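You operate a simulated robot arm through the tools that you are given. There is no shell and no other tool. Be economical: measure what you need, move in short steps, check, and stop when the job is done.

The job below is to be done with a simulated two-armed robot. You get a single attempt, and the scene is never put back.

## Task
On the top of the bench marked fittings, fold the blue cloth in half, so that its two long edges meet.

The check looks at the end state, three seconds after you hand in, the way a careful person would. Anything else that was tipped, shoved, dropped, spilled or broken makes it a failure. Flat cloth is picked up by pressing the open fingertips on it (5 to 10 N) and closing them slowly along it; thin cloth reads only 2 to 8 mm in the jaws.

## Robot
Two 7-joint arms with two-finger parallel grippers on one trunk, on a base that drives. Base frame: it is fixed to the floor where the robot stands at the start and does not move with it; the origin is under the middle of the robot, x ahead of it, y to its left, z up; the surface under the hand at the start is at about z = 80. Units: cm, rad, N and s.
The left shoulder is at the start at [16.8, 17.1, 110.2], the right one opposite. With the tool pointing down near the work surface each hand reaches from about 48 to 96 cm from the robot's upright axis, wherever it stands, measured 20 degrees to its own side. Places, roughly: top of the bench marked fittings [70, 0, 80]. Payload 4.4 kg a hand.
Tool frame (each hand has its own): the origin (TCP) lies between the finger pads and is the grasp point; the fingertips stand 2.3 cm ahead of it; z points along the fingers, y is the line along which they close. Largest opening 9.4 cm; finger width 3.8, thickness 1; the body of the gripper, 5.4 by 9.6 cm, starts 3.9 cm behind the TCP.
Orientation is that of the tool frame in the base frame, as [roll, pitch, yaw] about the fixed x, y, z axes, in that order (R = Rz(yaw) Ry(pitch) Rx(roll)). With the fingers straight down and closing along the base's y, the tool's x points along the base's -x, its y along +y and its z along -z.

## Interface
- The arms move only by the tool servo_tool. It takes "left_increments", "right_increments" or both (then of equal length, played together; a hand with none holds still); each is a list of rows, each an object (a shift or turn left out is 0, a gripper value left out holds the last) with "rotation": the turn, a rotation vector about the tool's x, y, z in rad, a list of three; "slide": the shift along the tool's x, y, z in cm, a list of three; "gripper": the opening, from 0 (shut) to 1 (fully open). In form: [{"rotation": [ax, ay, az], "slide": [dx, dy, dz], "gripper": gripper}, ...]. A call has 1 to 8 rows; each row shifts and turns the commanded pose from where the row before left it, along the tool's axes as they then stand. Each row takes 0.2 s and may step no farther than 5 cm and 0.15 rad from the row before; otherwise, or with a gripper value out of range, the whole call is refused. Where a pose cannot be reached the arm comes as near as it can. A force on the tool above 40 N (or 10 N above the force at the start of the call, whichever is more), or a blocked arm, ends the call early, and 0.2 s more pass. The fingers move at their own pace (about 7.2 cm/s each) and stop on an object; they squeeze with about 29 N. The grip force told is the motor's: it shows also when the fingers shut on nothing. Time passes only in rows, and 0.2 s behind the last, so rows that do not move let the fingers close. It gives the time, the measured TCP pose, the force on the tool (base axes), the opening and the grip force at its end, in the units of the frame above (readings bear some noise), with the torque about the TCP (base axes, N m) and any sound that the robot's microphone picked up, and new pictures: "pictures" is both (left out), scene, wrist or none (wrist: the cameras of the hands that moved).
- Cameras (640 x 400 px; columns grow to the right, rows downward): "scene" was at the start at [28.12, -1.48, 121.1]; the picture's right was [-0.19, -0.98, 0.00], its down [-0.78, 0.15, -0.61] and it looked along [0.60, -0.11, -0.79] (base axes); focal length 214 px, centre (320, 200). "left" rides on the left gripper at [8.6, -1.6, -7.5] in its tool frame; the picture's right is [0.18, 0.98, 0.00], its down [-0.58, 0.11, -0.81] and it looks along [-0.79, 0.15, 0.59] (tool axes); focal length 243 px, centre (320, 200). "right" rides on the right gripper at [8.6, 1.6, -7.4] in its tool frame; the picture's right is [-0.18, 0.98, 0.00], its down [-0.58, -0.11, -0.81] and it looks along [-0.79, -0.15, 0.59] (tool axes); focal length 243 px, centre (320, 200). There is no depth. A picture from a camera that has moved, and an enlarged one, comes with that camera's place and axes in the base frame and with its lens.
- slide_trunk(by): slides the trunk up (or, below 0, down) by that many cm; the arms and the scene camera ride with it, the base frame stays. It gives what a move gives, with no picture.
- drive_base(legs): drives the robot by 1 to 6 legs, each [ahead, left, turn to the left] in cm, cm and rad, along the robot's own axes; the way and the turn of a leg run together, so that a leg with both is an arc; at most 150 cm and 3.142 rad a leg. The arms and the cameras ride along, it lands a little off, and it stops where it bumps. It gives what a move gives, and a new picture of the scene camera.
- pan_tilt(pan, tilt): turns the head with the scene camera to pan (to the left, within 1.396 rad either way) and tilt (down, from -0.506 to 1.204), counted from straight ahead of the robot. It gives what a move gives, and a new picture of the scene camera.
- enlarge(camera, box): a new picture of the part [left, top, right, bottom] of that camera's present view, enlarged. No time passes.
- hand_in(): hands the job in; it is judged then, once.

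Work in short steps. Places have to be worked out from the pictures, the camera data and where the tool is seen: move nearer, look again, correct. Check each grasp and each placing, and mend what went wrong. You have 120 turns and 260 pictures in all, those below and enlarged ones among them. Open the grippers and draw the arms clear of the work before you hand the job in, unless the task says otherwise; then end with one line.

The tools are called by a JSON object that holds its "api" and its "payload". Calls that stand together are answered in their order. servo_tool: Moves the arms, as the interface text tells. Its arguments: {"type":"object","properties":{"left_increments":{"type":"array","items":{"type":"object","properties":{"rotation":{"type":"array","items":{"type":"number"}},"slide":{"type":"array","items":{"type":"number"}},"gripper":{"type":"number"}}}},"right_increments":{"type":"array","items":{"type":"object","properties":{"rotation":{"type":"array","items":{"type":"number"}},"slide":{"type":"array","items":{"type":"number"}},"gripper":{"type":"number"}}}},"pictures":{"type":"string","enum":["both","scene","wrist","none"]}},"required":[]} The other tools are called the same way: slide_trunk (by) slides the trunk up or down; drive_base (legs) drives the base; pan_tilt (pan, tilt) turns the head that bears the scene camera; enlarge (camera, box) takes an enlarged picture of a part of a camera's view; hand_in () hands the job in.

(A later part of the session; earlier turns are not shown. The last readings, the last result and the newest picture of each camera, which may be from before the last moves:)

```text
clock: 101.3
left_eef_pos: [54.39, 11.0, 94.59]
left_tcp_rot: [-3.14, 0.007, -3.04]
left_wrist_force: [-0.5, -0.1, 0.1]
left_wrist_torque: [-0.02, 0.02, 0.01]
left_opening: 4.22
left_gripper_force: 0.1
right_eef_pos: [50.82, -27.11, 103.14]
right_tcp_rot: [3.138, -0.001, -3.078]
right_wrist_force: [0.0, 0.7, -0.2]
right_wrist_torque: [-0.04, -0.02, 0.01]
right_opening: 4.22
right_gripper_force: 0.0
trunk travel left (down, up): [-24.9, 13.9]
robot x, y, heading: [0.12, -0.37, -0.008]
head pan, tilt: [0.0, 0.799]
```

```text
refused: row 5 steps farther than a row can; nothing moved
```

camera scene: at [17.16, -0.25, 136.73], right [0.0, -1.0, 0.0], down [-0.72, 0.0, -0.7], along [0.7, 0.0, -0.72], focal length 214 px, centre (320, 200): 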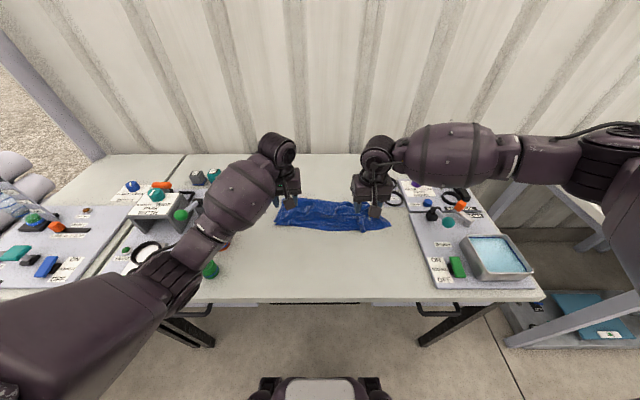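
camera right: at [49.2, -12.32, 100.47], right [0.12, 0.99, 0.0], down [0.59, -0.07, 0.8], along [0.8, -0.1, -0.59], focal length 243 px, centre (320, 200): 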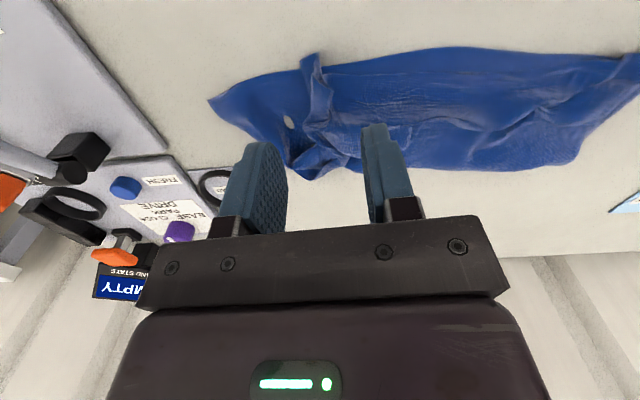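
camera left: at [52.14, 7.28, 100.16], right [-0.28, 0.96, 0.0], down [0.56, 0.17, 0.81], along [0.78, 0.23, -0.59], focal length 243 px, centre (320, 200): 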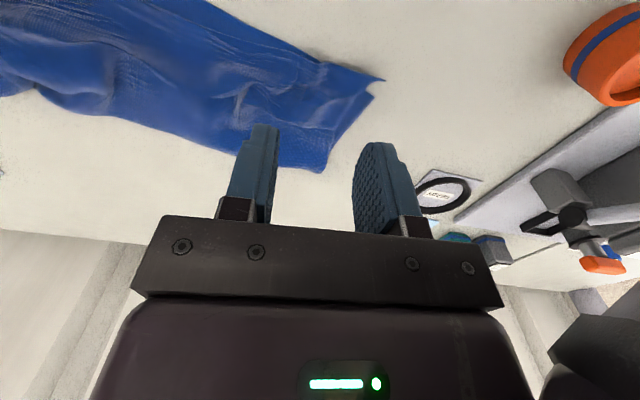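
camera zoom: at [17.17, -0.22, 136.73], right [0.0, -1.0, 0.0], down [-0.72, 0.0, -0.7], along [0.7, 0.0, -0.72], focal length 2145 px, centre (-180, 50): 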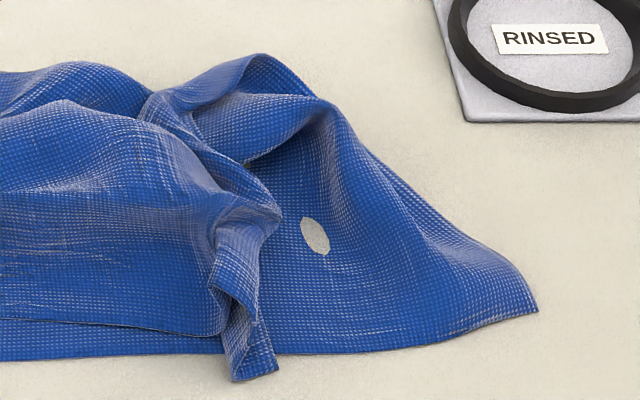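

{"api": "servo_tool", "payload": {"left_increments": [{"slide": [-2.8, -2.47, 1]}, {"slide": [-2.8, -2.47, 1]}, {"slide": [-2.8, -2.47, 1]}, {"slide": [0, 0, 3]}, {"slide": [0, 0, 3]}, {"slide": [0, 0, 2.3]}, {}], "right_increments": [{"slide": [-2.17, 3.48, 2.0], "gripper": 0.0}, {"slide": [-2.17, 3.48, 2.0]}, {"slide": [-2.17, 3.48, 2.0]}, {"slide": [-2.17, 3.48, 2.0]}, {"slide": [-2.17, 3.48, 2.0]}, {"slide": [0, 0, 2.5]}, {}]}}

```text
clock: 102.9
left_eef_pos: [63.28, 4.4, 83.35]
left_tcp_rot: [-3.141, 0.005, -3.041]
left_wrist_force: [-0.6, 0.2, 1.0]
left_wrist_torque: [-0.01, -0.03, -0.02]
left_opening: 4.21
left_gripper_force: 0.2
right_eef_pos: [60.87, -8.74, 90.81]
right_tcp_rot: [3.138, 0.0, -3.078]
right_wrist_force: [0.1, -0.1, -0.6]
right_wrist_torque: [0.0, 0.0, -0.02]
right_opening: 0.0
right_gripper_force: 29.4
trunk travel left (down, up): [-24.9, 13.9]
robot x, y, heading: [0.03, -0.02, -0.005]
head pan, tilt: [0.0, 0.799]
camera scene: at [17.11, -0.22, 136.75], right [0.0, -1.0, 0.0], down [-0.72, 0.0, -0.7], along [0.7, 0.0, -0.72], focal length 214 px, centre (320, 200)
camera right: at [51.98, -7.71, 98.18], right [0.12, 0.99, 0.0], down [0.59, -0.07, 0.81], along [0.8, -0.09, -0.59], focal length 243 px, centre (320, 200)
camera left: at [54.8, 1.94, 90.71], right [-0.28, 0.96, 0.0], down [0.56, 0.17, 0.81], along [0.78, 0.23, -0.59], focal length 243 px, centre (320, 200)
```

scene: 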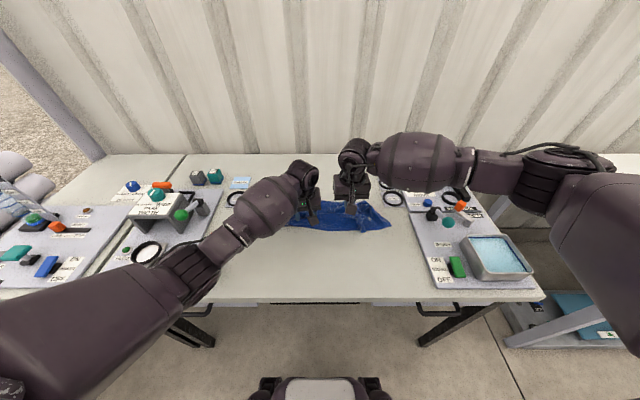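
right: 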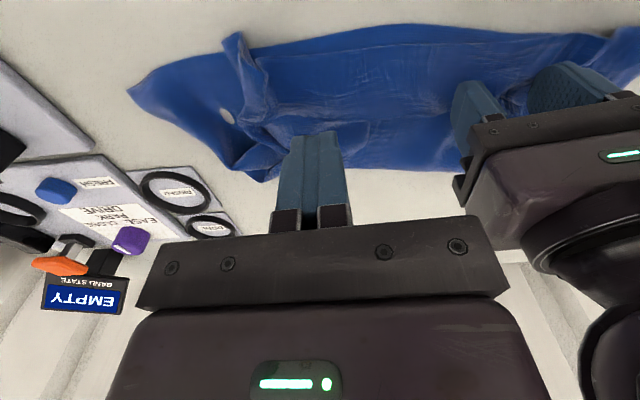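
left: 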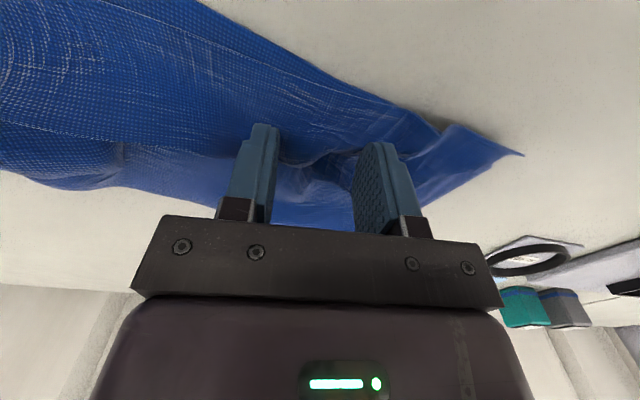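

{"api": "servo_tool", "payload": {"left_increments": [{"slide": [0, 0, 0.35]}, {"slide": [0, 0, 0.3]}, {"slide": [0, 0, 0.15]}, {}, {}], "right_increments": [{"slide": [0.6, 0.3, 3]}, {"slide": [0, 0, 3]}, {"slide": [0, 0, 1.0]}, {"slide": [0, 0, 0.3]}, {}], "pictures": "none"}}

{"api": "enlarge", "payload": {"camera": "right", "box": [140, 40, 396, 200]}}

```text
clock: 104.1
left_eef_pos: [63.43, 4.44, 82.57]
left_tcp_rot: [-3.139, 0.006, -3.04]
left_wrist_force: [0.3, 0.0, 3.0]
left_wrist_torque: [0.03, 0.03, 0.02]
left_opening: 4.27
left_gripper_force: 0.1
right_eef_pos: [60.06, -8.46, 83.49]
right_tcp_rot: [3.137, 0.0, -3.078]
right_wrist_force: [0.1, -0.1, -0.3]
right_wrist_torque: [-0.03, 0.01, 0.03]
right_opening: 0.01
right_gripper_force: 28.8
trunk travel left (down, up): [-24.9, 13.9]
robot x, y, heading: [0.07, 0.15, -0.004]
head pan, tilt: [0.0, 0.799]
```

```text
2.50 times, centred on (268, 120) of right
camera zoom: at [51.16, -7.39, 90.86], right [0.12, 0.99, 0.0], down [0.59, -0.07, 0.81], along [0.8, -0.09, -0.59], focal length 606 px, centre (450, 400)
```

zoom: 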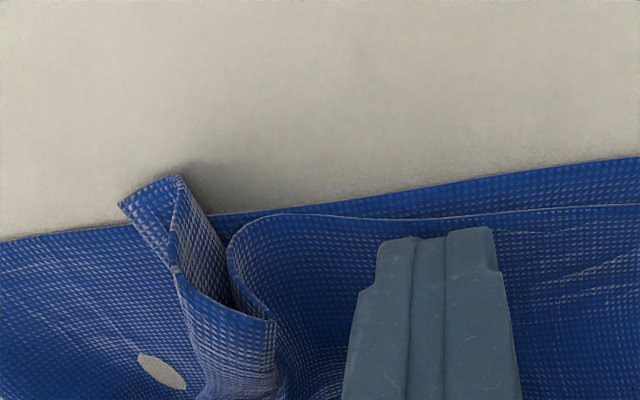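

The pleat is a Z-fold whose free corner flap stands up at about (59.5, -12.5). I grip just that standing flap with the fingertips kept above the layers below.

{"api": "servo_tool", "payload": {"right_increments": [{"slide": [0, 0, -3]}, {"slide": [0, -2, 0], "gripper": 0.42}, {"slide": [0, -1.9, 0]}, {}, {"slide": [0, 0, 1.5]}, {"slide": [0, 0, 1.1]}, {}], "pictures": "none"}}

{"api": "enlarge", "payload": {"camera": "right", "box": [200, 60, 456, 220]}}

```text
clock: 105.7
left_eef_pos: [63.37, 4.3, 82.64]
left_tcp_rot: [-3.138, 0.009, -3.041]
left_wrist_force: [1.3, 0.1, 2.9]
left_wrist_torque: [0.02, -0.01, 0.01]
left_opening: 4.24
left_gripper_force: 0.0
right_eef_pos: [60.18, -12.36, 83.76]
right_tcp_rot: [3.139, 0.0, -3.078]
right_wrist_force: [-0.3, 0.2, 0.2]
right_wrist_torque: [-0.04, -0.03, 0.01]
right_opening: 3.96
right_gripper_force: 0.0
trunk travel left (down, up): [-24.9, 13.9]
robot x, y, heading: [0.19, -0.26, -0.008]
head pan, tilt: [0.0, 0.799]
```

```text
2.50 times, centred on (328, 140) of right
camera zoom: at [51.3, -11.41, 91.18], right [0.12, 0.99, 0.0], down [0.59, -0.07, 0.81], along [0.8, -0.09, -0.59], focal length 606 px, centre (300, 350)
```

zoom: 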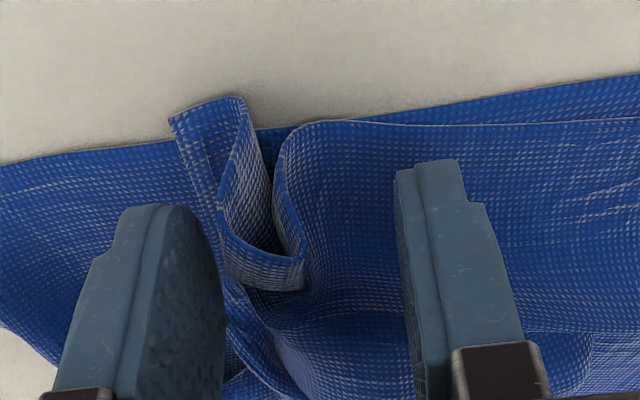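

The pleat is an accordion of the top's long edge just inside its corner, so gripping it would only hold it shut. Instead I close the right fingers, set them beside it at y≈-10 and sweep it outward while the left pins the layer more firmly.

{"api": "servo_tool", "payload": {"left_increments": [{}, {}, {}, {"slide": [0, 0, 0.1]}, {"slide": [0, 0, 0.06]}, {}], "right_increments": [{"slide": [0, 0, -3]}, {"slide": [0.5, 1.3, 0], "gripper": 0.0}, {"slide": [0.5, 1.3, 0]}, {"slide": [0, 0, 2]}, {"slide": [0, 0, 1.7]}, {}], "pictures": "none"}}

{"api": "servo_tool", "payload": {"left_increments": [{}, {}, {}, {}, {}, {}], "right_increments": [{"slide": [0, -1.2, 0]}, {"slide": [0, -1.2, 0]}, {"slide": [0, -1.2, 0]}, {"slide": [0, -1.2, 0]}, {"slide": [0, -1.2, 0]}, {}], "pictures": "wrist"}}

{"api": "enlarge", "payload": {"camera": "scene", "box": [260, 180, 410, 250]}}

```text
clock: 107.1
left_eef_pos: [63.37, 4.46, 82.57]
left_tcp_rot: [-3.138, 0.009, -3.041]
left_wrist_force: [-2.0, 0.2, 12.9]
left_wrist_torque: [-0.01, 0.13, 0.03]
left_opening: 4.23
left_gripper_force: 0.2
right_eef_pos: [58.97, -10.03, 83.29]
right_tcp_rot: [3.139, -0.001, -3.078]
right_wrist_force: [0.1, -0.1, 0.5]
right_wrist_torque: [0.0, -0.04, 0.01]
right_opening: 0.02
right_gripper_force: 29.1
trunk travel left (down, up): [-24.9, 13.9]
robot x, y, heading: [-0.13, 0.08, -0.004]
head pan, tilt: [0.0, 0.799]
```

```text
clock: 108.5
left_eef_pos: [63.34, 4.49, 82.57]
left_tcp_rot: [-3.141, 0.009, -3.04]
left_wrist_force: [1.9, 1.0, 19.2]
left_wrist_torque: [-0.01, 0.1, 0.01]
left_opening: 4.22
left_gripper_force: 0.1
right_eef_pos: [59.19, -15.94, 83.37]
right_tcp_rot: [3.136, 0.001, -3.077]
right_wrist_force: [0.0, 0.6, -0.1]
right_wrist_torque: [0.0, 0.0, 0.01]
right_opening: 0.0
right_gripper_force: 28.7
trunk travel left (down, up): [-24.9, 13.9]
robot x, y, heading: [0.08, -0.46, -0.005]
head pan, tilt: [0.0, 0.799]
camera right: at [50.45, -14.97, 90.7], right [0.12, 0.99, 0.0], down [0.59, -0.07, 0.81], along [0.8, -0.09, -0.59], focal length 243 px, centre (320, 200)
camera left: at [54.89, 1.96, 89.96], right [-0.28, 0.96, 0.0], down [0.56, 0.17, 0.81], along [0.78, 0.23, -0.58], focal length 243 px, centre (320, 200)
```

right: 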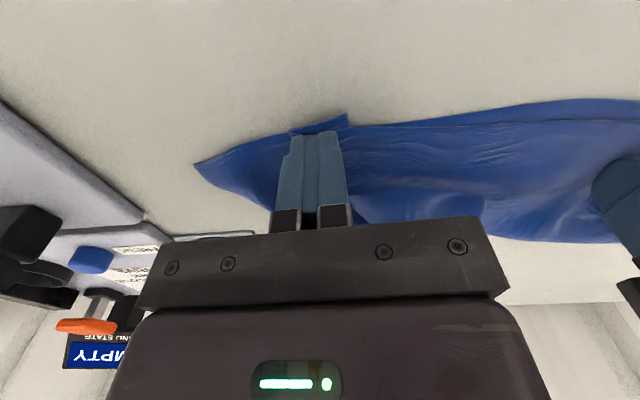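
left: 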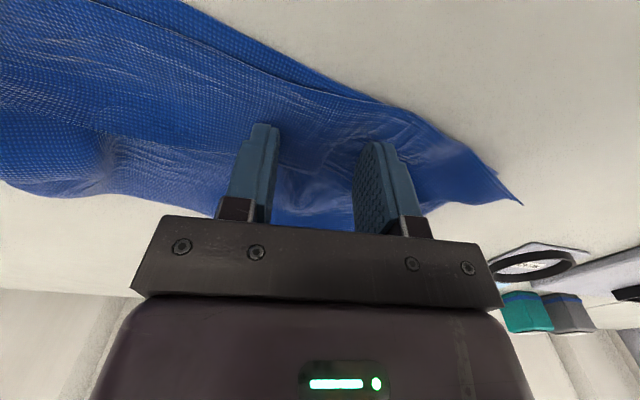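

```text
4.27 times, centred on (335, 215) of scene
camera zoom: at [16.99, -0.26, 136.77], right [0.0, -1.0, 0.0], down [-0.72, 0.0, -0.7], along [0.7, 0.0, -0.72], focal length 915 px, centre (256, 136)
```

zoom: 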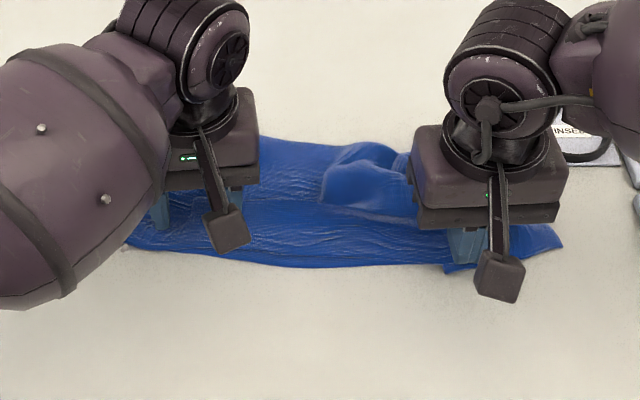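

The pleat is spreading. I sweep 3 cm more, then lift and look.

{"api": "servo_tool", "payload": {"left_increments": [{}, {}, {}, {}, {}, {}, {}], "right_increments": [{"slide": [0, -1.2, 0]}, {"slide": [0, -1.2, 0]}, {"slide": [0, -1.2, 0]}, {"slide": [0, 0, -3]}, {"slide": [0, 0, -4]}, {"slide": [0, -2, -4]}, {}], "pictures": "none"}}

{"api": "enlarge", "payload": {"camera": "right", "box": [200, 0, 520, 200]}}

{"api": "enlarge", "payload": {"camera": "scene", "box": [260, 180, 410, 250]}}

```text
clock: 110.1
left_eef_pos: [63.31, 4.39, 82.54]
left_tcp_rot: [-3.14, 0.01, -3.041]
left_wrist_force: [3.1, 0.5, 22.1]
left_wrist_torque: [0.0, 0.06, 0.04]
left_opening: 4.24
left_gripper_force: 0.0
right_eef_pos: [59.88, -21.37, 94.22]
right_tcp_rot: [3.137, 0.001, -3.077]
right_wrist_force: [0.1, 0.5, -0.3]
right_wrist_torque: [-0.03, -0.02, 0.01]
right_opening: 0.01
right_gripper_force: 29.0
trunk travel left (down, up): [-24.9, 13.9]
robot x, y, heading: [0.11, -0.12, -0.006]
head pan, tilt: [0.0, 0.799]
```

```text
2.00 times, centred on (360, 100) of right
camera zoom: at [51.04, -20.33, 101.57], right [0.12, 0.99, 0.0], down [0.59, -0.07, 0.81], along [0.8, -0.09, -0.59], focal length 485 px, centre (240, 400)
```

zoom: 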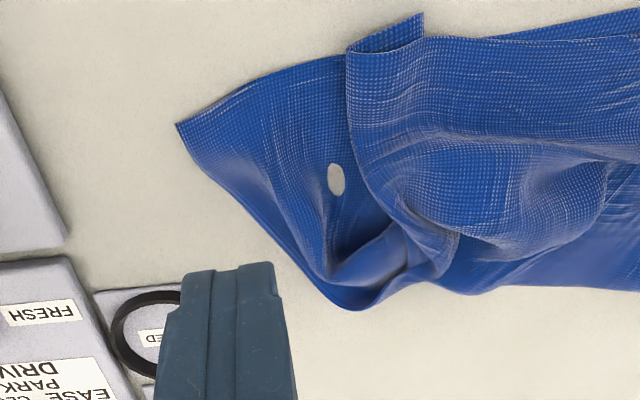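

```text
4.27 times, centred on (335, 215) of scene
camera zoom: at [16.96, -0.26, 136.77], right [0.0, -1.0, 0.0], down [-0.72, 0.0, -0.7], along [0.7, 0.0, -0.72], focal length 915 px, centre (256, 136)
```

zoom: 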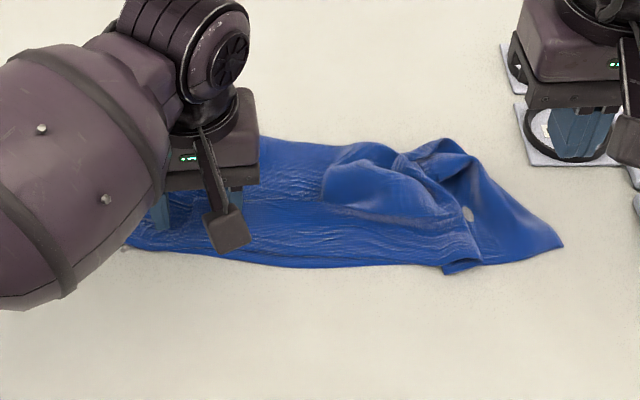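

The pleat is open. What remains is the last bit of the top-right corner folded under itself, its tip peeking out at about (57.5, -14.5). I pinch that tip in front of the edge.

{"api": "servo_tool", "payload": {"right_increments": [{"slide": [1.25, 3.2, 2], "gripper": 0.38}, {"slide": [1.25, 3.2, 2]}, {"slide": [0, 0, 3.5]}, {"slide": [0, 0, 2.7]}, {"slide": [0, 0, 1.0]}, {}], "pictures": "none"}}

{"api": "enlarge", "payload": {"camera": "right", "box": [200, 60, 456, 220]}}

```text
clock: 111.5
left_eef_pos: [63.32, 4.37, 82.6]
left_tcp_rot: [-3.139, 0.008, -3.039]
left_wrist_force: [2.3, -1.6, 22.5]
left_wrist_torque: [-0.05, 0.11, 0.01]
left_opening: 4.23
left_gripper_force: 0.1
right_eef_pos: [56.92, -15.16, 82.93]
right_tcp_rot: [3.138, -0.002, -3.077]
right_wrist_force: [-0.9, -0.6, 0.0]
right_wrist_torque: [0.02, -0.04, 0.0]
right_opening: 3.59
right_gripper_force: 0.1
trunk travel left (down, up): [-24.9, 13.9]
robot x, y, heading: [0.15, 0.13, -0.001]
head pan, tilt: [0.0, 0.799]
```

```text
2.50 times, centred on (328, 140) of right
camera zoom: at [48.11, -14.12, 90.29], right [0.12, 0.99, 0.0], down [0.59, -0.07, 0.81], along [0.8, -0.09, -0.59], focal length 606 px, centre (300, 350)
```

zoom: 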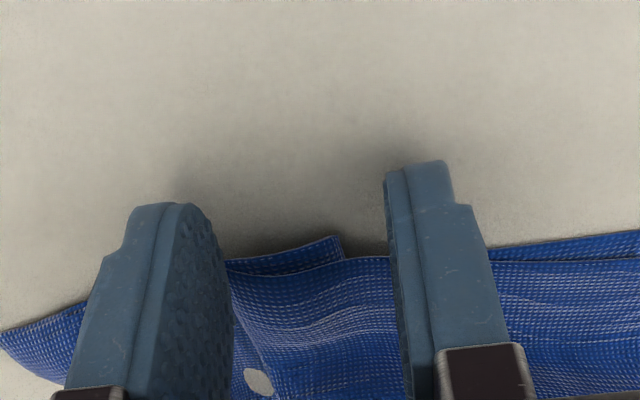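

The tip sticks out just in front of the edge, between the fingers. I lower to the table and drag the hand in -y so the inner finger pushes that tip out from under the top layer.

{"api": "servo_tool", "payload": {"right_increments": [{"slide": [0.1, 0, 0.45]}, {"slide": [0, 0, 0.1]}, {"slide": [0, -1.2, 0]}, {"slide": [0, -1.2, 0]}, {"slide": [0, -1.2, 0]}, {"slide": [0, -1.2, 0]}, {"slide": [0, -1.2, 0]}, {}], "pictures": "none"}}

{"api": "enlarge", "payload": {"camera": "right", "box": [160, 60, 480, 260]}}

```text
clock: 113.3
left_eef_pos: [63.33, 4.48, 82.54]
left_tcp_rot: [-3.141, 0.01, -3.042]
left_wrist_force: [-1.8, -0.6, 23.2]
left_wrist_torque: [-0.11, 0.19, 0.0]
left_opening: 4.16
left_gripper_force: 0.1
right_eef_pos: [57.02, -21.37, 82.32]
right_tcp_rot: [3.139, -0.001, -3.077]
right_wrist_force: [0.3, -0.6, 0.0]
right_wrist_torque: [0.01, 0.02, 0.02]
right_opening: 3.58
right_gripper_force: 0.1
trunk travel left (down, up): [-24.9, 13.9]
robot x, y, heading: [0.08, -0.28, -0.003]
head pan, tilt: [0.0, 0.799]
```

```text
2.00 times, centred on (320, 160) of right
camera zoom: at [48.25, -20.28, 89.71], right [0.12, 0.99, 0.0], down [0.59, -0.07, 0.81], along [0.8, -0.1, -0.59], focal length 485 px, centre (320, 280)
```

zoom: 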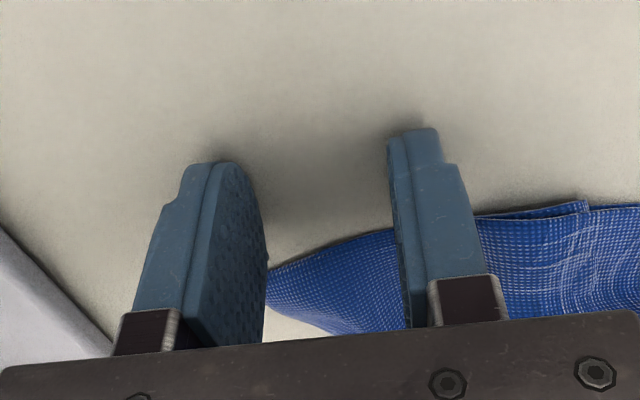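

The finger passed just in front of the tip. Instead I pinch the two plies right at the protruding edge, at about (57.3, -15.5), which is forward of the bottom layer, then lift so the tucked corner can drop out.

{"api": "servo_tool", "payload": {"right_increments": [{"slide": [0, 0, -2]}, {"slide": [-0.3, 3, 0]}, {"slide": [-0.4, 3, 0]}, {}, {"slide": [0, 0, 1.6]}, {"slide": [0, 0, 0.3]}, {"slide": [0, 0, 0.12]}, {}], "pictures": "none"}}

```text
clock: 115.1
left_eef_pos: [63.28, 4.46, 82.44]
left_tcp_rot: [-3.14, 0.008, -3.041]
left_wrist_force: [-1.8, -0.5, 18.5]
left_wrist_torque: [-0.04, 0.16, -0.03]
left_opening: 4.18
left_gripper_force: 0.0
right_eef_pos: [57.38, -15.24, 82.55]
right_tcp_rot: [3.139, 0.002, -3.078]
right_wrist_force: [1.5, -0.3, 7.3]
right_wrist_torque: [-0.02, -0.13, 0.0]
right_opening: 3.56
right_gripper_force: 0.0
trunk travel left (down, up): [-24.9, 13.9]
robot x, y, heading: [0.28, -0.3, -0.002]
head pan, tilt: [0.0, 0.799]
```

Contact is 7 N at the cloth end of the fingers. I press a touch more and close slowly.

{"api": "servo_tool", "payload": {"right_increments": [{"slide": [0, 0, 0.05]}, {"gripper": 0.32}, {"gripper": 0.26}, {"gripper": 0.2}, {"gripper": 0.14}, {"gripper": 0.07}, {"gripper": 0.0}, {}], "pictures": "none"}}

{"api": "enlarge", "payload": {"camera": "right", "box": [200, 60, 456, 220]}}

```text
clock: 116.9
left_eef_pos: [63.25, 4.4, 82.66]
left_tcp_rot: [-3.141, 0.008, -3.04]
left_wrist_force: [0.9, -2.3, 9.5]
left_wrist_torque: [-0.1, 0.05, 0.0]
left_opening: 4.18
left_gripper_force: 0.0
right_eef_pos: [57.32, -15.28, 82.43]
right_tcp_rot: [3.138, 0.003, -3.076]
right_wrist_force: [-0.6, -1.9, 24.3]
right_wrist_torque: [0.04, -0.42, -0.03]
right_opening: 0.27
right_gripper_force: 29.2
trunk travel left (down, up): [-24.9, 13.9]
robot x, y, heading: [0.36, 0.08, -0.004]
head pan, tilt: [0.0, 0.799]
```

```text
2.50 times, centred on (328, 140) of right
camera zoom: at [48.43, -14.24, 89.96], right [0.12, 0.99, 0.0], down [0.58, -0.07, 0.81], along [0.8, -0.1, -0.59], focal length 606 px, centre (300, 350)
```

zoom: 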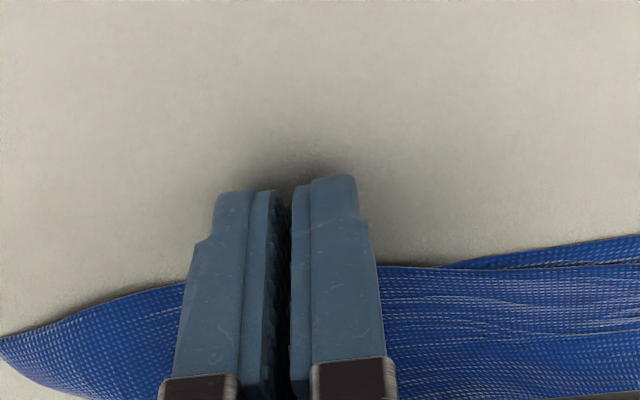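

Gripped. I lift 8 cm while moving 3 cm outward, to see what dangles.

{"api": "servo_tool", "payload": {"right_increments": [{"slide": [0, 0, -2]}, {"slide": [-0.3, -0.7, -2]}, {"slide": [-0.3, -0.8, -2]}, {"slide": [-0.3, -0.8, -2]}, {"slide": [0, -0.7, 0]}, {}], "pictures": "none"}}

{"api": "enlarge", "payload": {"camera": "right", "box": [160, 0, 480, 200]}}

{"api": "enlarge", "payload": {"camera": "scene", "box": [320, 170, 420, 245]}}

```text
clock: 118.3
left_eef_pos: [63.48, 4.32, 82.44]
left_tcp_rot: [-3.14, 0.007, -3.041]
left_wrist_force: [0.1, -11.8, 24.7]
left_wrist_torque: [-0.46, 0.19, 0.09]
left_opening: 4.16
left_gripper_force: 0.1
right_eef_pos: [58.38, -18.34, 90.35]
right_tcp_rot: [3.138, 0.0, -3.077]
right_wrist_force: [1.8, 14.8, -7.0]
right_wrist_torque: [0.36, 0.09, 0.31]
right_opening: 0.22
right_gripper_force: 29.3
trunk travel left (down, up): [-24.9, 13.9]
robot x, y, heading: [0.11, 0.49, -0.001]
head pan, tilt: [0.0, 0.799]
```

```text
2.00 times, centred on (320, 100) of right
camera zoom: at [49.66, -17.15, 97.76], right [0.12, 0.99, 0.0], down [0.59, -0.07, 0.81], along [0.8, -0.09, -0.59], focal length 485 px, centre (320, 400)
```

zoom: 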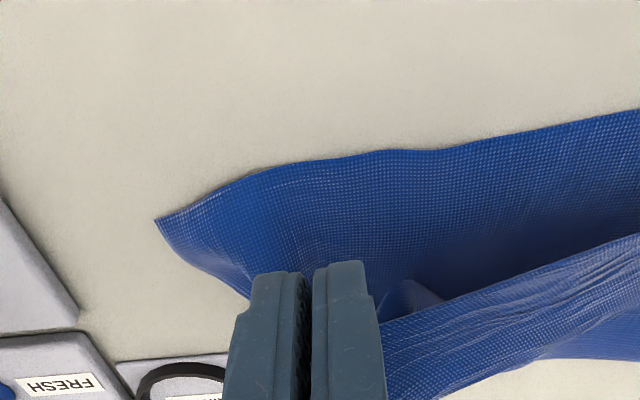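

```text
5.33 times, centred on (370, 208) of scene
camera zoom: at [17.0, -0.23, 136.77], right [0.0, -1.0, 0.0], down [-0.72, 0.0, -0.7], along [0.7, 0.0, -0.72], focal length 1144 px, centre (53, 160)
```

zoom: 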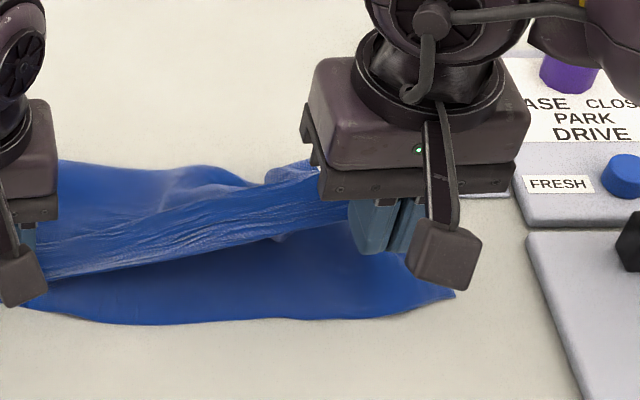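

The lift spread the bottom layer nicely. I lower the held edge onto the bottom edge at about (58.3, -19.4) and release.

{"api": "servo_tool", "payload": {"right_increments": [{"slide": [0, -0.3, 2]}, {"slide": [0, -0.3, 2]}, {"slide": [0, -0.3, 2]}, {"slide": [0, -0.2, 1]}, {"gripper": 0.2}, {"gripper": 0.45}, {"slide": [0, 0, -3]}, {"slide": [0, 0, -4]}], "pictures": "none"}}

{"api": "servo_tool", "payload": {"right_increments": [{"slide": [2, -2, -4]}, {"slide": [3, -2, -2]}, {"slide": [3, -2, 0]}, {}], "pictures": "none"}}

{"api": "enlarge", "payload": {"camera": "scene", "box": [260, 180, 410, 250]}}

{"api": "enlarge", "payload": {"camera": "right", "box": [300, 0, 620, 200]}}

```text
clock: 120.1
left_eef_pos: [63.37, 4.42, 82.62]
left_tcp_rot: [-3.139, 0.009, -3.039]
left_wrist_force: [1.4, -1.1, 24.4]
left_wrist_torque: [-0.08, 0.1, 0.01]
left_opening: 4.17
left_gripper_force: 0.1
right_eef_pos: [58.8, -19.27, 90.43]
right_tcp_rot: [3.139, -0.001, -3.076]
right_wrist_force: [-1.2, -0.2, 0.7]
right_wrist_torque: [0.03, 0.01, 0.0]
right_opening: 4.23
right_gripper_force: 0.1
trunk travel left (down, up): [-24.9, 13.9]
robot x, y, heading: [0.37, -0.13, -0.004]
head pan, tilt: [0.0, 0.799]
```

```text
clock: 121.1
left_eef_pos: [63.25, 4.48, 82.63]
left_tcp_rot: [-3.14, 0.008, -3.04]
left_wrist_force: [0.5, 0.7, 22.2]
left_wrist_torque: [0.01, 0.11, 0.03]
left_opening: 4.12
left_gripper_force: 0.2
right_eef_pos: [50.89, -25.84, 96.38]
right_tcp_rot: [3.138, 0.003, -3.076]
right_wrist_force: [0.7, -0.1, -0.5]
right_wrist_torque: [0.0, 0.04, 0.03]
right_opening: 4.24
right_gripper_force: 0.1
trunk travel left (down, up): [-24.9, 13.9]
robot x, y, heading: [-0.13, -0.41, -0.003]
head pan, tilt: [0.0, 0.799]
```

```text
4.27 times, centred on (335, 215) of scene
camera zoom: at [16.93, -0.25, 136.77], right [0.0, -1.0, 0.0], down [-0.72, 0.0, -0.7], along [0.7, 0.0, -0.72], focal length 915 px, centre (256, 136)
```

zoom: 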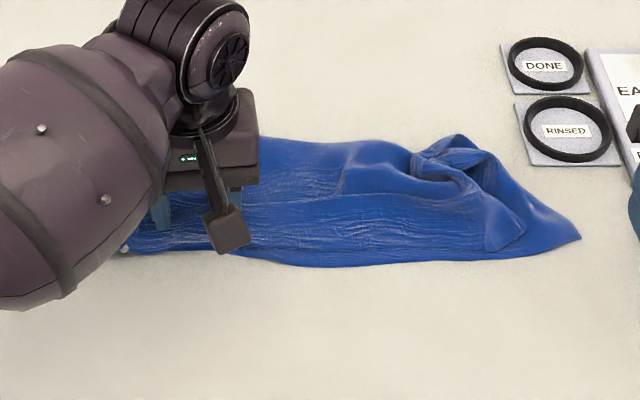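

```text
2.00 times, centred on (460, 100) of right
camera zoom: at [42.07, -24.78, 103.7], right [0.12, 0.99, 0.0], down [0.59, -0.07, 0.81], along [0.8, -0.09, -0.59], focal length 485 px, centre (40, 400)
```

zoom: 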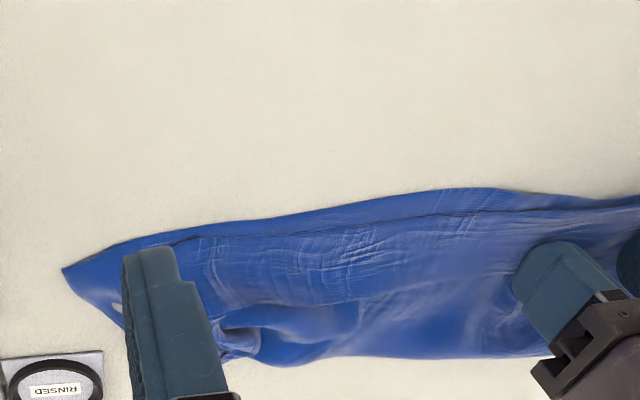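

The long edges now lie together nearly all the way. The far-right fold end is still rumpled at about (70, -17), so I zoom in there.

{"api": "enlarge", "payload": {"camera": "scene", "box": [340, 195, 400, 240]}}

```text
8.89 times, centred on (370, 218) of scene
camera zoom: at [16.93, -0.25, 136.77], right [0.0, -1.0, 0.0], down [-0.72, 0.0, -0.7], along [0.7, 0.0, -0.72], focal length 1906 px, centre (-124, 44)
```

zoom: 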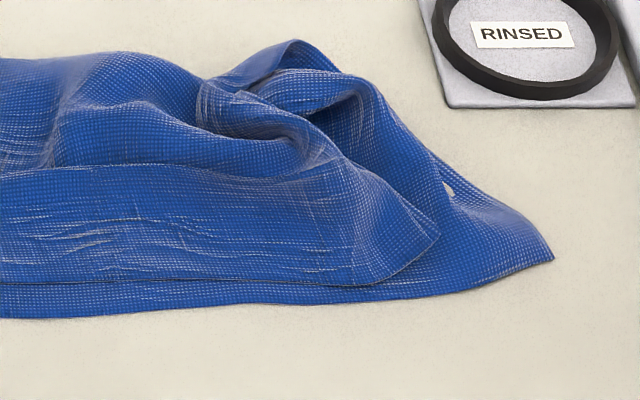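

The fold's right end is tucked inwards at about (71.5, -17) and should lie near (74, -22). I hover there with the right hand.

{"api": "servo_tool", "payload": {"right_increments": [{"slide": [-3.5, 1.24, 0.5]}, {"slide": [-3.5, 1.24, 0.5]}, {"slide": [-3.5, 1.24, 1.0]}, {"slide": [-3.5, 1.24, 1.2]}, {"slide": [-3.5, 1.24, 2.0]}, {"slide": [-3.4, 1.24, 3.0]}, {}], "pictures": "none"}}

{"api": "enlarge", "payload": {"camera": "right", "box": [180, 20, 500, 220]}}

```text
clock: 122.7
left_eef_pos: [63.32, 4.45, 82.52]
left_tcp_rot: [-3.14, 0.01, -3.04]
left_wrist_force: [-2.1, 0.6, 22.6]
left_wrist_torque: [-0.04, 0.14, 0.0]
left_opening: 4.13
left_gripper_force: 0.0
right_eef_pos: [71.37, -16.99, 88.36]
right_tcp_rot: [3.138, 0.001, -3.078]
right_wrist_force: [-0.3, -0.2, 0.2]
right_wrist_torque: [-0.05, 0.0, 0.02]
right_opening: 4.26
right_gripper_force: 0.0
trunk travel left (down, up): [-24.9, 13.9]
robot x, y, heading: [-0.04, -0.33, -0.001]
head pan, tilt: [0.0, 0.799]
```

```text
2.00 times, centred on (340, 120) of right
camera zoom: at [62.43, -15.94, 95.78], right [0.12, 0.99, 0.0], down [0.59, -0.07, 0.81], along [0.8, -0.09, -0.59], focal length 485 px, centre (280, 360)
```

zoom: 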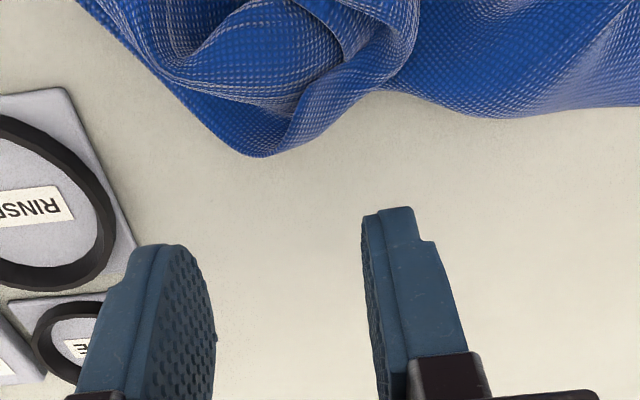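

The RINSED card begins at y≈-23.5, so I keep the hand inside y≥-20.5. I open to 5.6 cm, lower around the fold-end loop at (70.2, -17.2) and close on it.

{"api": "servo_tool", "payload": {"right_increments": [{"slide": [1.1, -0.2, 0], "gripper": 0.6}, {"slide": [0, 0, 2.5]}, {"slide": [0, 0, 2.0]}, {"slide": [0, 0, 0.6]}, {"gripper": 0.35}, {"gripper": 0.15}, {"gripper": 0.0}, {}], "pictures": "none"}}

{"api": "servo_tool", "payload": {"right_increments": [{}, {"slide": [0, 0, -0.8]}, {"slide": [-0.3, -1, 0]}, {"slide": [-0.3, -1, 0]}, {"slide": [-0.3, -0.8, 0]}, {}], "pictures": "none"}}

{"api": "enlarge", "payload": {"camera": "scene", "box": [280, 180, 410, 250]}}

```text
clock: 124.5
left_eef_pos: [63.24, 4.43, 82.51]
left_tcp_rot: [-3.141, 0.008, -3.041]
left_wrist_force: [2.2, -1.9, 12.6]
left_wrist_torque: [-0.02, 0.03, 0.0]
left_opening: 4.1
left_gripper_force: 0.0
right_eef_pos: [70.09, -17.14, 83.42]
right_tcp_rot: [3.137, 0.004, -3.077]
right_wrist_force: [0.2, 3.2, 15.0]
right_wrist_torque: [0.12, 0.12, -0.03]
right_opening: 0.46
right_gripper_force: 28.7
trunk travel left (down, up): [-24.9, 13.9]
robot x, y, heading: [0.07, 0.2, -0.003]
head pan, tilt: [0.0, 0.799]
```

```text
clock: 125.9
left_eef_pos: [63.27, 4.34, 82.54]
left_tcp_rot: [-3.14, 0.008, -3.038]
left_wrist_force: [0.4, -3.4, 18.7]
left_wrist_torque: [0.0, 0.11, -0.04]
left_opening: 4.18
left_gripper_force: 0.0
right_eef_pos: [71.37, -19.88, 83.91]
right_tcp_rot: [3.137, 0.001, -3.077]
right_wrist_force: [-1.8, 7.5, 0.8]
right_wrist_torque: [0.28, 0.09, -0.11]
right_opening: 0.48
right_gripper_force: 28.7
trunk travel left (down, up): [-24.9, 13.9]
robot x, y, heading: [0.08, -0.38, -0.005]
head pan, tilt: [0.0, 0.799]
```

```text
4.92 times, centred on (345, 215) of scene
camera zoom: at [16.95, -0.23, 136.77], right [0.0, -1.0, 0.0], down [-0.72, 0.0, -0.7], along [0.7, 0.0, -0.72], focal length 1056 px, centre (197, 126)
```

zoom: 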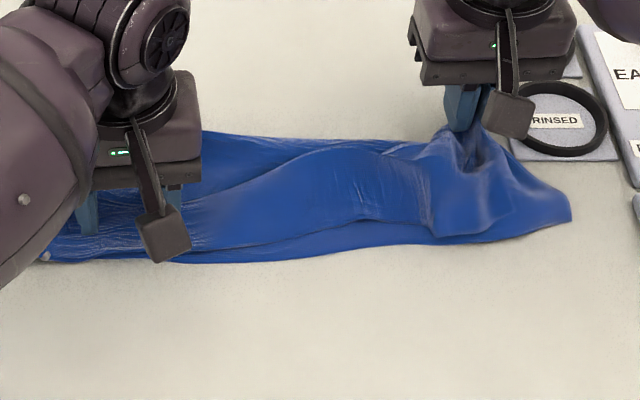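

The fold end moved out. I release it and lift clear.

{"api": "servo_tool", "payload": {"right_increments": [{"slide": [0.4, 0.3, 0.6]}, {"gripper": 0.25}, {"gripper": 0.45}, {"slide": [0, 0, -3]}, {"slide": [0, 0, -4]}, {"slide": [4, 0, -2]}, {"slide": [4, 0, 0]}, {"slide": [4, 0, 0]}], "pictures": "none"}}

{"api": "servo_tool", "payload": {"left_increments": [{"slide": [0, 0, -2]}, {"slide": [0, 0, -4]}, {"slide": [3.5, 1, -3]}, {"slide": [3.5, 2, -1]}, {"slide": [0, 4, 0]}, {"slide": [0, 4, 0]}, {}], "right_increments": [{"slide": [3, -3, -1]}, {"slide": [0, -4, 0]}, {"slide": [0, -3, 0]}, {}, {}, {}, {}], "pictures": "scene"}}

{"api": "enlarge", "payload": {"camera": "scene", "box": [260, 180, 410, 250]}}

```text
clock: 127.7
left_eef_pos: [63.31, 4.4, 82.63]
left_tcp_rot: [-3.14, 0.009, -3.04]
left_wrist_force: [-3.7, -0.4, 23.3]
left_wrist_torque: [-0.01, 0.16, 0.01]
left_opening: 4.17
left_gripper_force: 0.1
right_eef_pos: [59.2, -20.52, 92.27]
right_tcp_rot: [3.139, 0.0, -3.079]
right_wrist_force: [0.4, -0.1, 0.4]
right_wrist_torque: [0.01, -0.01, -0.01]
right_opening: 4.24
right_gripper_force: 0.1
trunk travel left (down, up): [-24.9, 13.9]
robot x, y, heading: [0.38, 0.01, -0.007]
head pan, tilt: [0.0, 0.799]
```

```text
clock: 129.3
left_eef_pos: [55.32, 14.91, 92.32]
left_tcp_rot: [-3.139, 0.007, -3.04]
left_wrist_force: [0.3, -0.5, 0.0]
left_wrist_torque: [-0.02, 0.01, -0.01]
left_opening: 4.21
left_gripper_force: 0.0
right_eef_pos: [57.15, -30.67, 93.22]
right_tcp_rot: [3.137, -0.001, -3.079]
right_wrist_force: [-0.1, -0.3, 0.4]
right_wrist_torque: [-0.01, -0.02, -0.04]
right_opening: 4.24
right_gripper_force: 0.0
trunk travel left (down, up): [-24.9, 13.9]
robot x, y, heading: [0.24, 0.47, -0.0]
head pan, tilt: [0.0, 0.799]
camera scene: at [17.14, -0.3, 136.74], right [0.0, -1.0, 0.0], down [-0.72, 0.0, -0.7], along [0.7, 0.0, -0.72], focal length 214 px, centre (320, 200)
```

scene: 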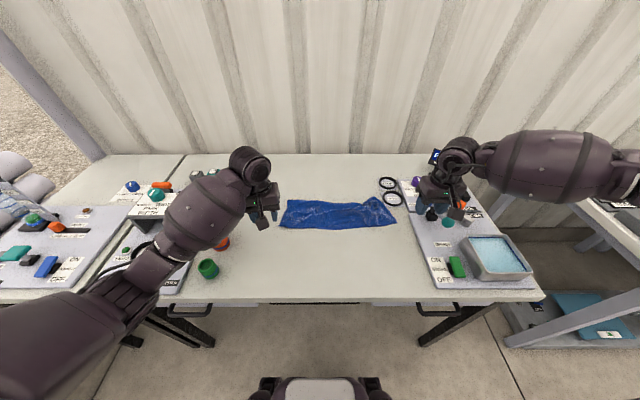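

```text
4.27 times, centred on (335, 215) of scene
camera zoom: at [17.14, -0.3, 136.74], right [0.0, -1.0, 0.0], down [-0.72, 0.0, -0.7], along [0.7, 0.0, -0.72], focal length 915 px, centre (256, 136)
```

zoom: 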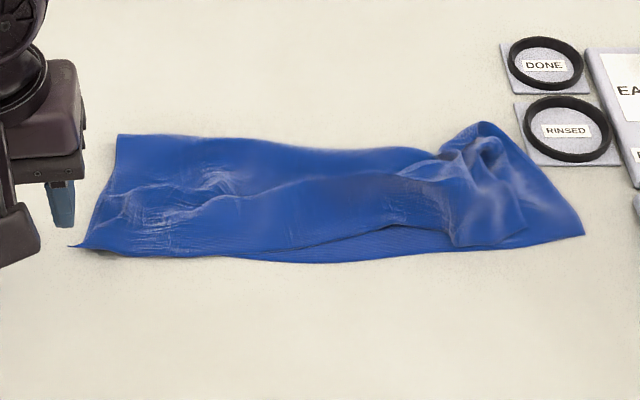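

It now reads as a neat half-fold; only between y≈-5 and -15 does the top edge bow back by up to 2.8 cm. I press lightly on the top layer there and draw it forward towards the edge.

{"api": "servo_tool", "payload": {"right_increments": [{"slide": [-1.52, 3.85, 0.6]}, {"slide": [-1.52, 3.85, 0.6]}, {"slide": [-1.52, 3.85, 0.6]}, {"slide": [-1.52, 3.85, 0.6]}, {"slide": [-1.52, 3.85, 0.6]}, {"slide": [0, 0, 3.5]}, {"slide": [0, 0, 3]}, {}], "pictures": "none"}}

{"api": "servo_tool", "payload": {"right_increments": [{"slide": [0, 0, 0.5]}, {"slide": [0, 0, 0.25]}, {}], "pictures": "none"}}

```text
clock: 131.1
left_eef_pos: [55.27, 14.82, 92.43]
left_tcp_rot: [-3.139, 0.008, -3.04]
left_wrist_force: [-0.1, -0.4, 0.2]
left_wrist_torque: [0.0, 0.0, -0.01]
left_opening: 4.21
left_gripper_force: 0.1
right_eef_pos: [62.98, -11.11, 83.48]
right_tcp_rot: [3.139, 0.001, -3.077]
right_wrist_force: [-0.2, 0.1, 0.2]
right_wrist_torque: [0.01, -0.01, -0.05]
right_opening: 4.24
right_gripper_force: 0.0
trunk travel left (down, up): [-24.9, 13.9]
robot x, y, heading: [0.14, -0.01, 0.0]
head pan, tilt: [0.0, 0.799]
```

```text
clock: 131.9
left_eef_pos: [55.26, 14.84, 92.3]
left_tcp_rot: [-3.139, 0.008, -3.042]
left_wrist_force: [-0.6, 0.6, 0.9]
left_wrist_torque: [-0.01, -0.01, -0.01]
left_opening: 4.24
left_gripper_force: 0.1
right_eef_pos: [63.01, -10.97, 82.83]
right_tcp_rot: [3.135, 0.0, -3.075]
right_wrist_force: [-0.8, -0.3, 3.3]
right_wrist_torque: [0.07, -0.03, 0.02]
right_opening: 4.19
right_gripper_force: 0.1
trunk travel left (down, up): [-24.9, 13.9]
robot x, y, heading: [0.16, -0.37, -0.005]
head pan, tilt: [0.0, 0.799]
```

Light contact at 3.3 N. I draw it 2.8 cm towards the robot and lift.

{"api": "servo_tool", "payload": {"right_increments": [{"slide": [0, 0, 0.04]}, {"slide": [0.7, 0, 0]}, {"slide": [0.7, 0, 0]}, {"slide": [0.7, 0, 0]}, {"slide": [0.7, 0, 0]}, {}], "pictures": "none"}}

{"api": "servo_tool", "payload": {"right_increments": [{"slide": [0, 0, -2]}, {"slide": [0, 0, -4]}, {"slide": [2, -3, -2]}, {"slide": [2, -4, 0]}, {"slide": [0, -4, 0]}, {"slide": [0, -4, 0]}, {"slide": [0, -3, 0]}, {}], "pictures": "none"}}

{"api": "enlarge", "payload": {"camera": "scene", "box": [260, 180, 410, 250]}}

```text
clock: 133.3
left_eef_pos: [55.26, 14.73, 92.32]
left_tcp_rot: [-3.14, 0.007, -3.041]
left_wrist_force: [0.4, 0.4, -0.1]
left_wrist_torque: [0.0, -0.04, 0.02]
left_opening: 4.22
left_gripper_force: 0.1
right_eef_pos: [60.26, -11.18, 83.05]
right_tcp_rot: [3.137, -0.002, -3.077]
right_wrist_force: [0.4, 0.0, 0.1]
right_wrist_torque: [-0.01, -0.01, -0.04]
right_opening: 4.26
right_gripper_force: 0.2
trunk travel left (down, up): [-24.9, 13.9]
robot x, y, heading: [0.05, -0.09, 0.001]
head pan, tilt: [0.0, 0.799]
```

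```text
clock: 135.1
left_eef_pos: [55.26, 14.8, 92.25]
left_tcp_rot: [-3.141, 0.006, -3.04]
left_wrist_force: [0.3, -0.3, -0.2]
left_wrist_torque: [-0.05, -0.01, -0.02]
left_opening: 4.26
left_gripper_force: 0.2
right_eef_pos: [57.18, -29.46, 90.77]
right_tcp_rot: [3.137, -0.002, -3.078]
right_wrist_force: [-0.6, -0.3, 0.2]
right_wrist_torque: [0.04, -0.01, -0.01]
right_opening: 4.24
right_gripper_force: 0.1
trunk travel left (down, up): [-24.9, 13.9]
robot x, y, heading: [0.41, -0.01, -0.003]
head pan, tilt: [0.0, 0.799]
```

```text
4.27 times, centred on (335, 215) of scene
camera zoom: at [17.13, -0.22, 136.74], right [0.0, -1.0, 0.0], down [-0.72, 0.0, -0.7], along [0.7, 0.0, -0.72], focal length 915 px, centre (256, 136)
```

zoom: 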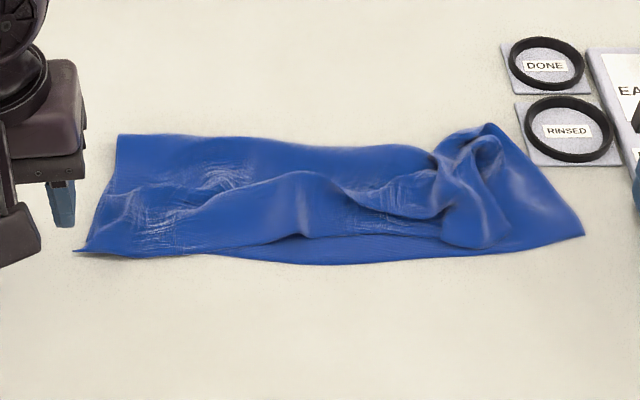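

Better. One more adjustment: I grip the raised ridge of the top layer near its right corner (about (61.5, -17.3)), fingertips above the bottom layer, and draw it outward to straighten the top edge.

{"api": "servo_tool", "payload": {"right_increments": [{"slide": [-2.2, 4, 0]}, {"slide": [-2.2, 4, 0]}, {"slide": [-0.7, 4, 0]}, {"slide": [0, 0.5, 3]}, {"slide": [0, 0, 3]}, {"slide": [0, 0, 1.3]}, {}], "pictures": "none"}}

{"api": "enlarge", "payload": {"camera": "right", "box": [160, 40, 480, 240]}}

```text
clock: 136.7
left_eef_pos: [55.3, 14.75, 92.23]
left_tcp_rot: [-3.14, 0.008, -3.04]
left_wrist_force: [-0.3, 0.6, -0.1]
left_wrist_torque: [-0.01, 0.0, -0.01]
left_opening: 4.23
left_gripper_force: 0.1
right_eef_pos: [61.74, -16.61, 83.78]
right_tcp_rot: [3.138, 0.0, -3.078]
right_wrist_force: [0.2, -0.1, -0.3]
right_wrist_torque: [-0.02, -0.04, -0.02]
right_opening: 4.25
right_gripper_force: 0.1
trunk travel left (down, up): [-24.9, 13.9]
robot x, y, heading: [0.49, -0.68, -0.004]
head pan, tilt: [0.0, 0.799]
```

```text
2.00 times, centred on (320, 140) of right
camera zoom: at [52.9, -15.56, 91.17], right [0.12, 0.99, 0.0], down [0.59, -0.07, 0.81], along [0.8, -0.09, -0.59], focal length 485 px, centre (320, 320)
```

zoom: 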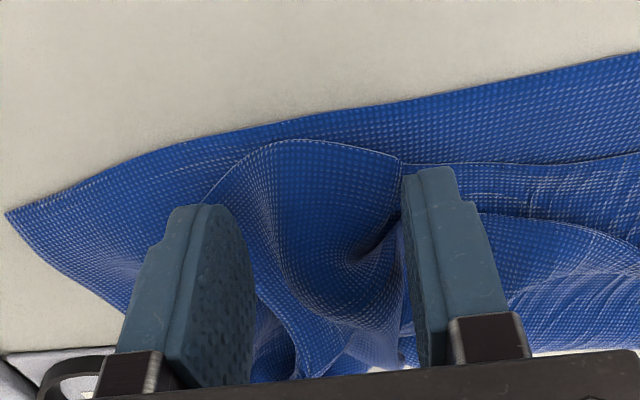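

The corner panel lies flat between the fingers with a pleat on its inner side. A light press-and-drag outward should open the pleat without pinching it.

{"api": "servo_tool", "payload": {"right_increments": [{"slide": [0, 0, 0.6]}, {"slide": [0, 0, 0.35]}, {"slide": [0, 0, 0.15]}, {}], "pictures": "none"}}

```text
clock: 137.7
left_eef_pos: [55.29, 14.84, 92.34]
left_tcp_rot: [-3.14, 0.008, -3.041]
left_wrist_force: [0.0, -0.2, -0.1]
left_wrist_torque: [0.01, -0.03, 0.02]
left_opening: 4.23
left_gripper_force: 0.0
right_eef_pos: [61.68, -16.52, 82.58]
right_tcp_rot: [3.137, 0.0, -3.077]
right_wrist_force: [-0.4, 1.7, 5.0]
right_wrist_torque: [0.1, -0.01, 0.0]
right_opening: 4.25
right_gripper_force: 0.3
trunk travel left (down, up): [-24.9, 13.9]
robot x, y, heading: [0.34, -0.41, -0.0]
head pan, tilt: [0.0, 0.799]
```

{"api": "servo_tool", "payload": {"right_increments": [{"slide": [0.2, -0.9, 0.02]}, {"slide": [0.2, -0.9, 0.02]}, {"slide": [0.2, -0.9, 0.02]}, {"slide": [0.2, -0.9, 0.02]}, {"slide": [0, -0.6, 0.0]}, {"slide": [0, 0, -2]}, {"slide": [0, 0, -4]}, {"slide": [3, -3, -2]}], "pictures": "none"}}

{"api": "servo_tool", "payload": {"right_increments": [{"slide": [1, -4, 0]}, {"slide": [0, -4, -1]}, {}], "pictures": "none"}}

{"api": "enlarge", "payload": {"camera": "scene", "box": [260, 180, 410, 250]}}

```text
clock: 139.5
left_eef_pos: [55.23, 14.75, 92.41]
left_tcp_rot: [-3.139, 0.009, -3.04]
left_wrist_force: [0.1, -0.6, -0.3]
left_wrist_torque: [0.02, 0.02, -0.03]
left_opening: 4.21
left_gripper_force: 0.0
right_eef_pos: [58.48, -24.11, 90.47]
right_tcp_rot: [3.138, 0.001, -3.079]
right_wrist_force: [0.5, 0.1, 0.1]
right_wrist_torque: [-0.02, 0.0, 0.01]
right_opening: 4.25
right_gripper_force: 0.1
trunk travel left (down, up): [-24.9, 13.9]
robot x, y, heading: [0.21, -0.19, -0.005]
head pan, tilt: [0.0, 0.799]
```

```text
clock: 140.3
left_eef_pos: [55.37, 14.68, 92.3]
left_tcp_rot: [-3.14, 0.006, -3.04]
left_wrist_force: [-0.2, -0.7, 1.0]
left_wrist_torque: [-0.02, 0.05, 0.01]
left_opening: 4.25
left_gripper_force: 0.0
right_eef_pos: [57.97, -32.03, 91.42]
right_tcp_rot: [3.138, 0.0, -3.076]
right_wrist_force: [-0.1, -0.4, 0.6]
right_wrist_torque: [0.01, -0.03, 0.02]
right_opening: 4.22
right_gripper_force: 0.1
trunk travel left (down, up): [-24.9, 13.9]
robot x, y, heading: [0.19, -0.35, 0.0]
head pan, tilt: [0.0, 0.799]
```

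```text
4.27 times, centred on (335, 215) of scene
camera zoom: at [17.13, -0.23, 136.74], right [0.0, -1.0, 0.0], down [-0.72, 0.0, -0.7], along [0.7, 0.0, -0.72], focal length 915 px, centre (256, 136)
```

zoom: 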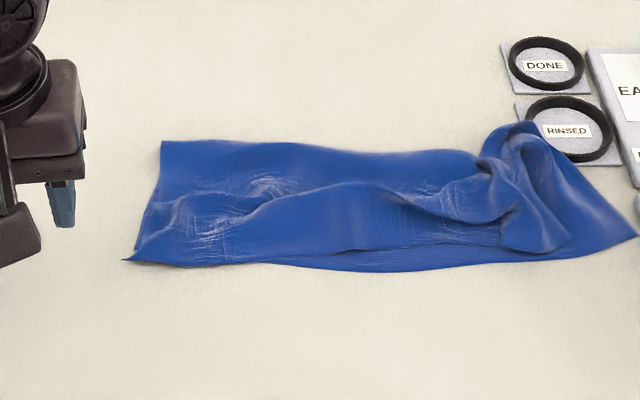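

The whole cloth slid 4 cm in -y, and its fold end is now close to the RINSED card. I press the left end with the left hand and draw the cloth back +y, which should also stretch out the rumple.

{"api": "servo_tool", "payload": {"left_increments": [{"slide": [-2.5, -1.95, 0]}, {"slide": [-2.5, -1.95, 0]}, {"slide": [-2.5, -1.95, 0]}, {"slide": [-2.5, -1.95, 2]}, {"slide": [0, 0, 3.5]}, {"slide": [0, 0, 3.2]}, {"slide": [0, 0, 0.6]}, {}], "pictures": "none"}}

{"api": "servo_tool", "payload": {"left_increments": [{"slide": [0, 0, 0.35]}, {"slide": [0, 0, 0.15]}, {}], "pictures": "none"}}

```text
clock: 142.1
left_eef_pos: [66.08, 7.8, 83.18]
left_tcp_rot: [-3.139, 0.008, -3.041]
left_wrist_force: [-0.1, -0.1, -0.7]
left_wrist_torque: [0.0, 0.0, 0.01]
left_opening: 4.22
left_gripper_force: 0.0
right_eef_pos: [57.91, -31.94, 91.49]
right_tcp_rot: [3.139, -0.001, -3.075]
right_wrist_force: [-0.2, 0.7, 0.1]
right_wrist_torque: [0.0, 0.01, 0.0]
right_opening: 4.2
right_gripper_force: 0.0
trunk travel left (down, up): [-24.9, 13.9]
robot x, y, heading: [0.44, -0.07, -0.003]
head pan, tilt: [0.0, 0.799]
```

```text
clock: 142.9
left_eef_pos: [66.09, 7.71, 82.71]
left_tcp_rot: [-3.14, 0.007, -3.042]
left_wrist_force: [0.7, 0.6, 1.5]
left_wrist_torque: [-0.04, 0.05, 0.0]
left_opening: 4.23
left_gripper_force: 0.0
right_eef_pos: [57.85, -31.85, 91.51]
right_tcp_rot: [3.139, -0.001, -3.077]
right_wrist_force: [0.2, 0.2, 0.6]
right_wrist_torque: [0.0, 0.0, -0.01]
right_opening: 4.24
right_gripper_force: 0.0
trunk travel left (down, up): [-24.9, 13.9]
robot x, y, heading: [0.43, 0.02, -0.002]
head pan, tilt: [0.0, 0.799]
```

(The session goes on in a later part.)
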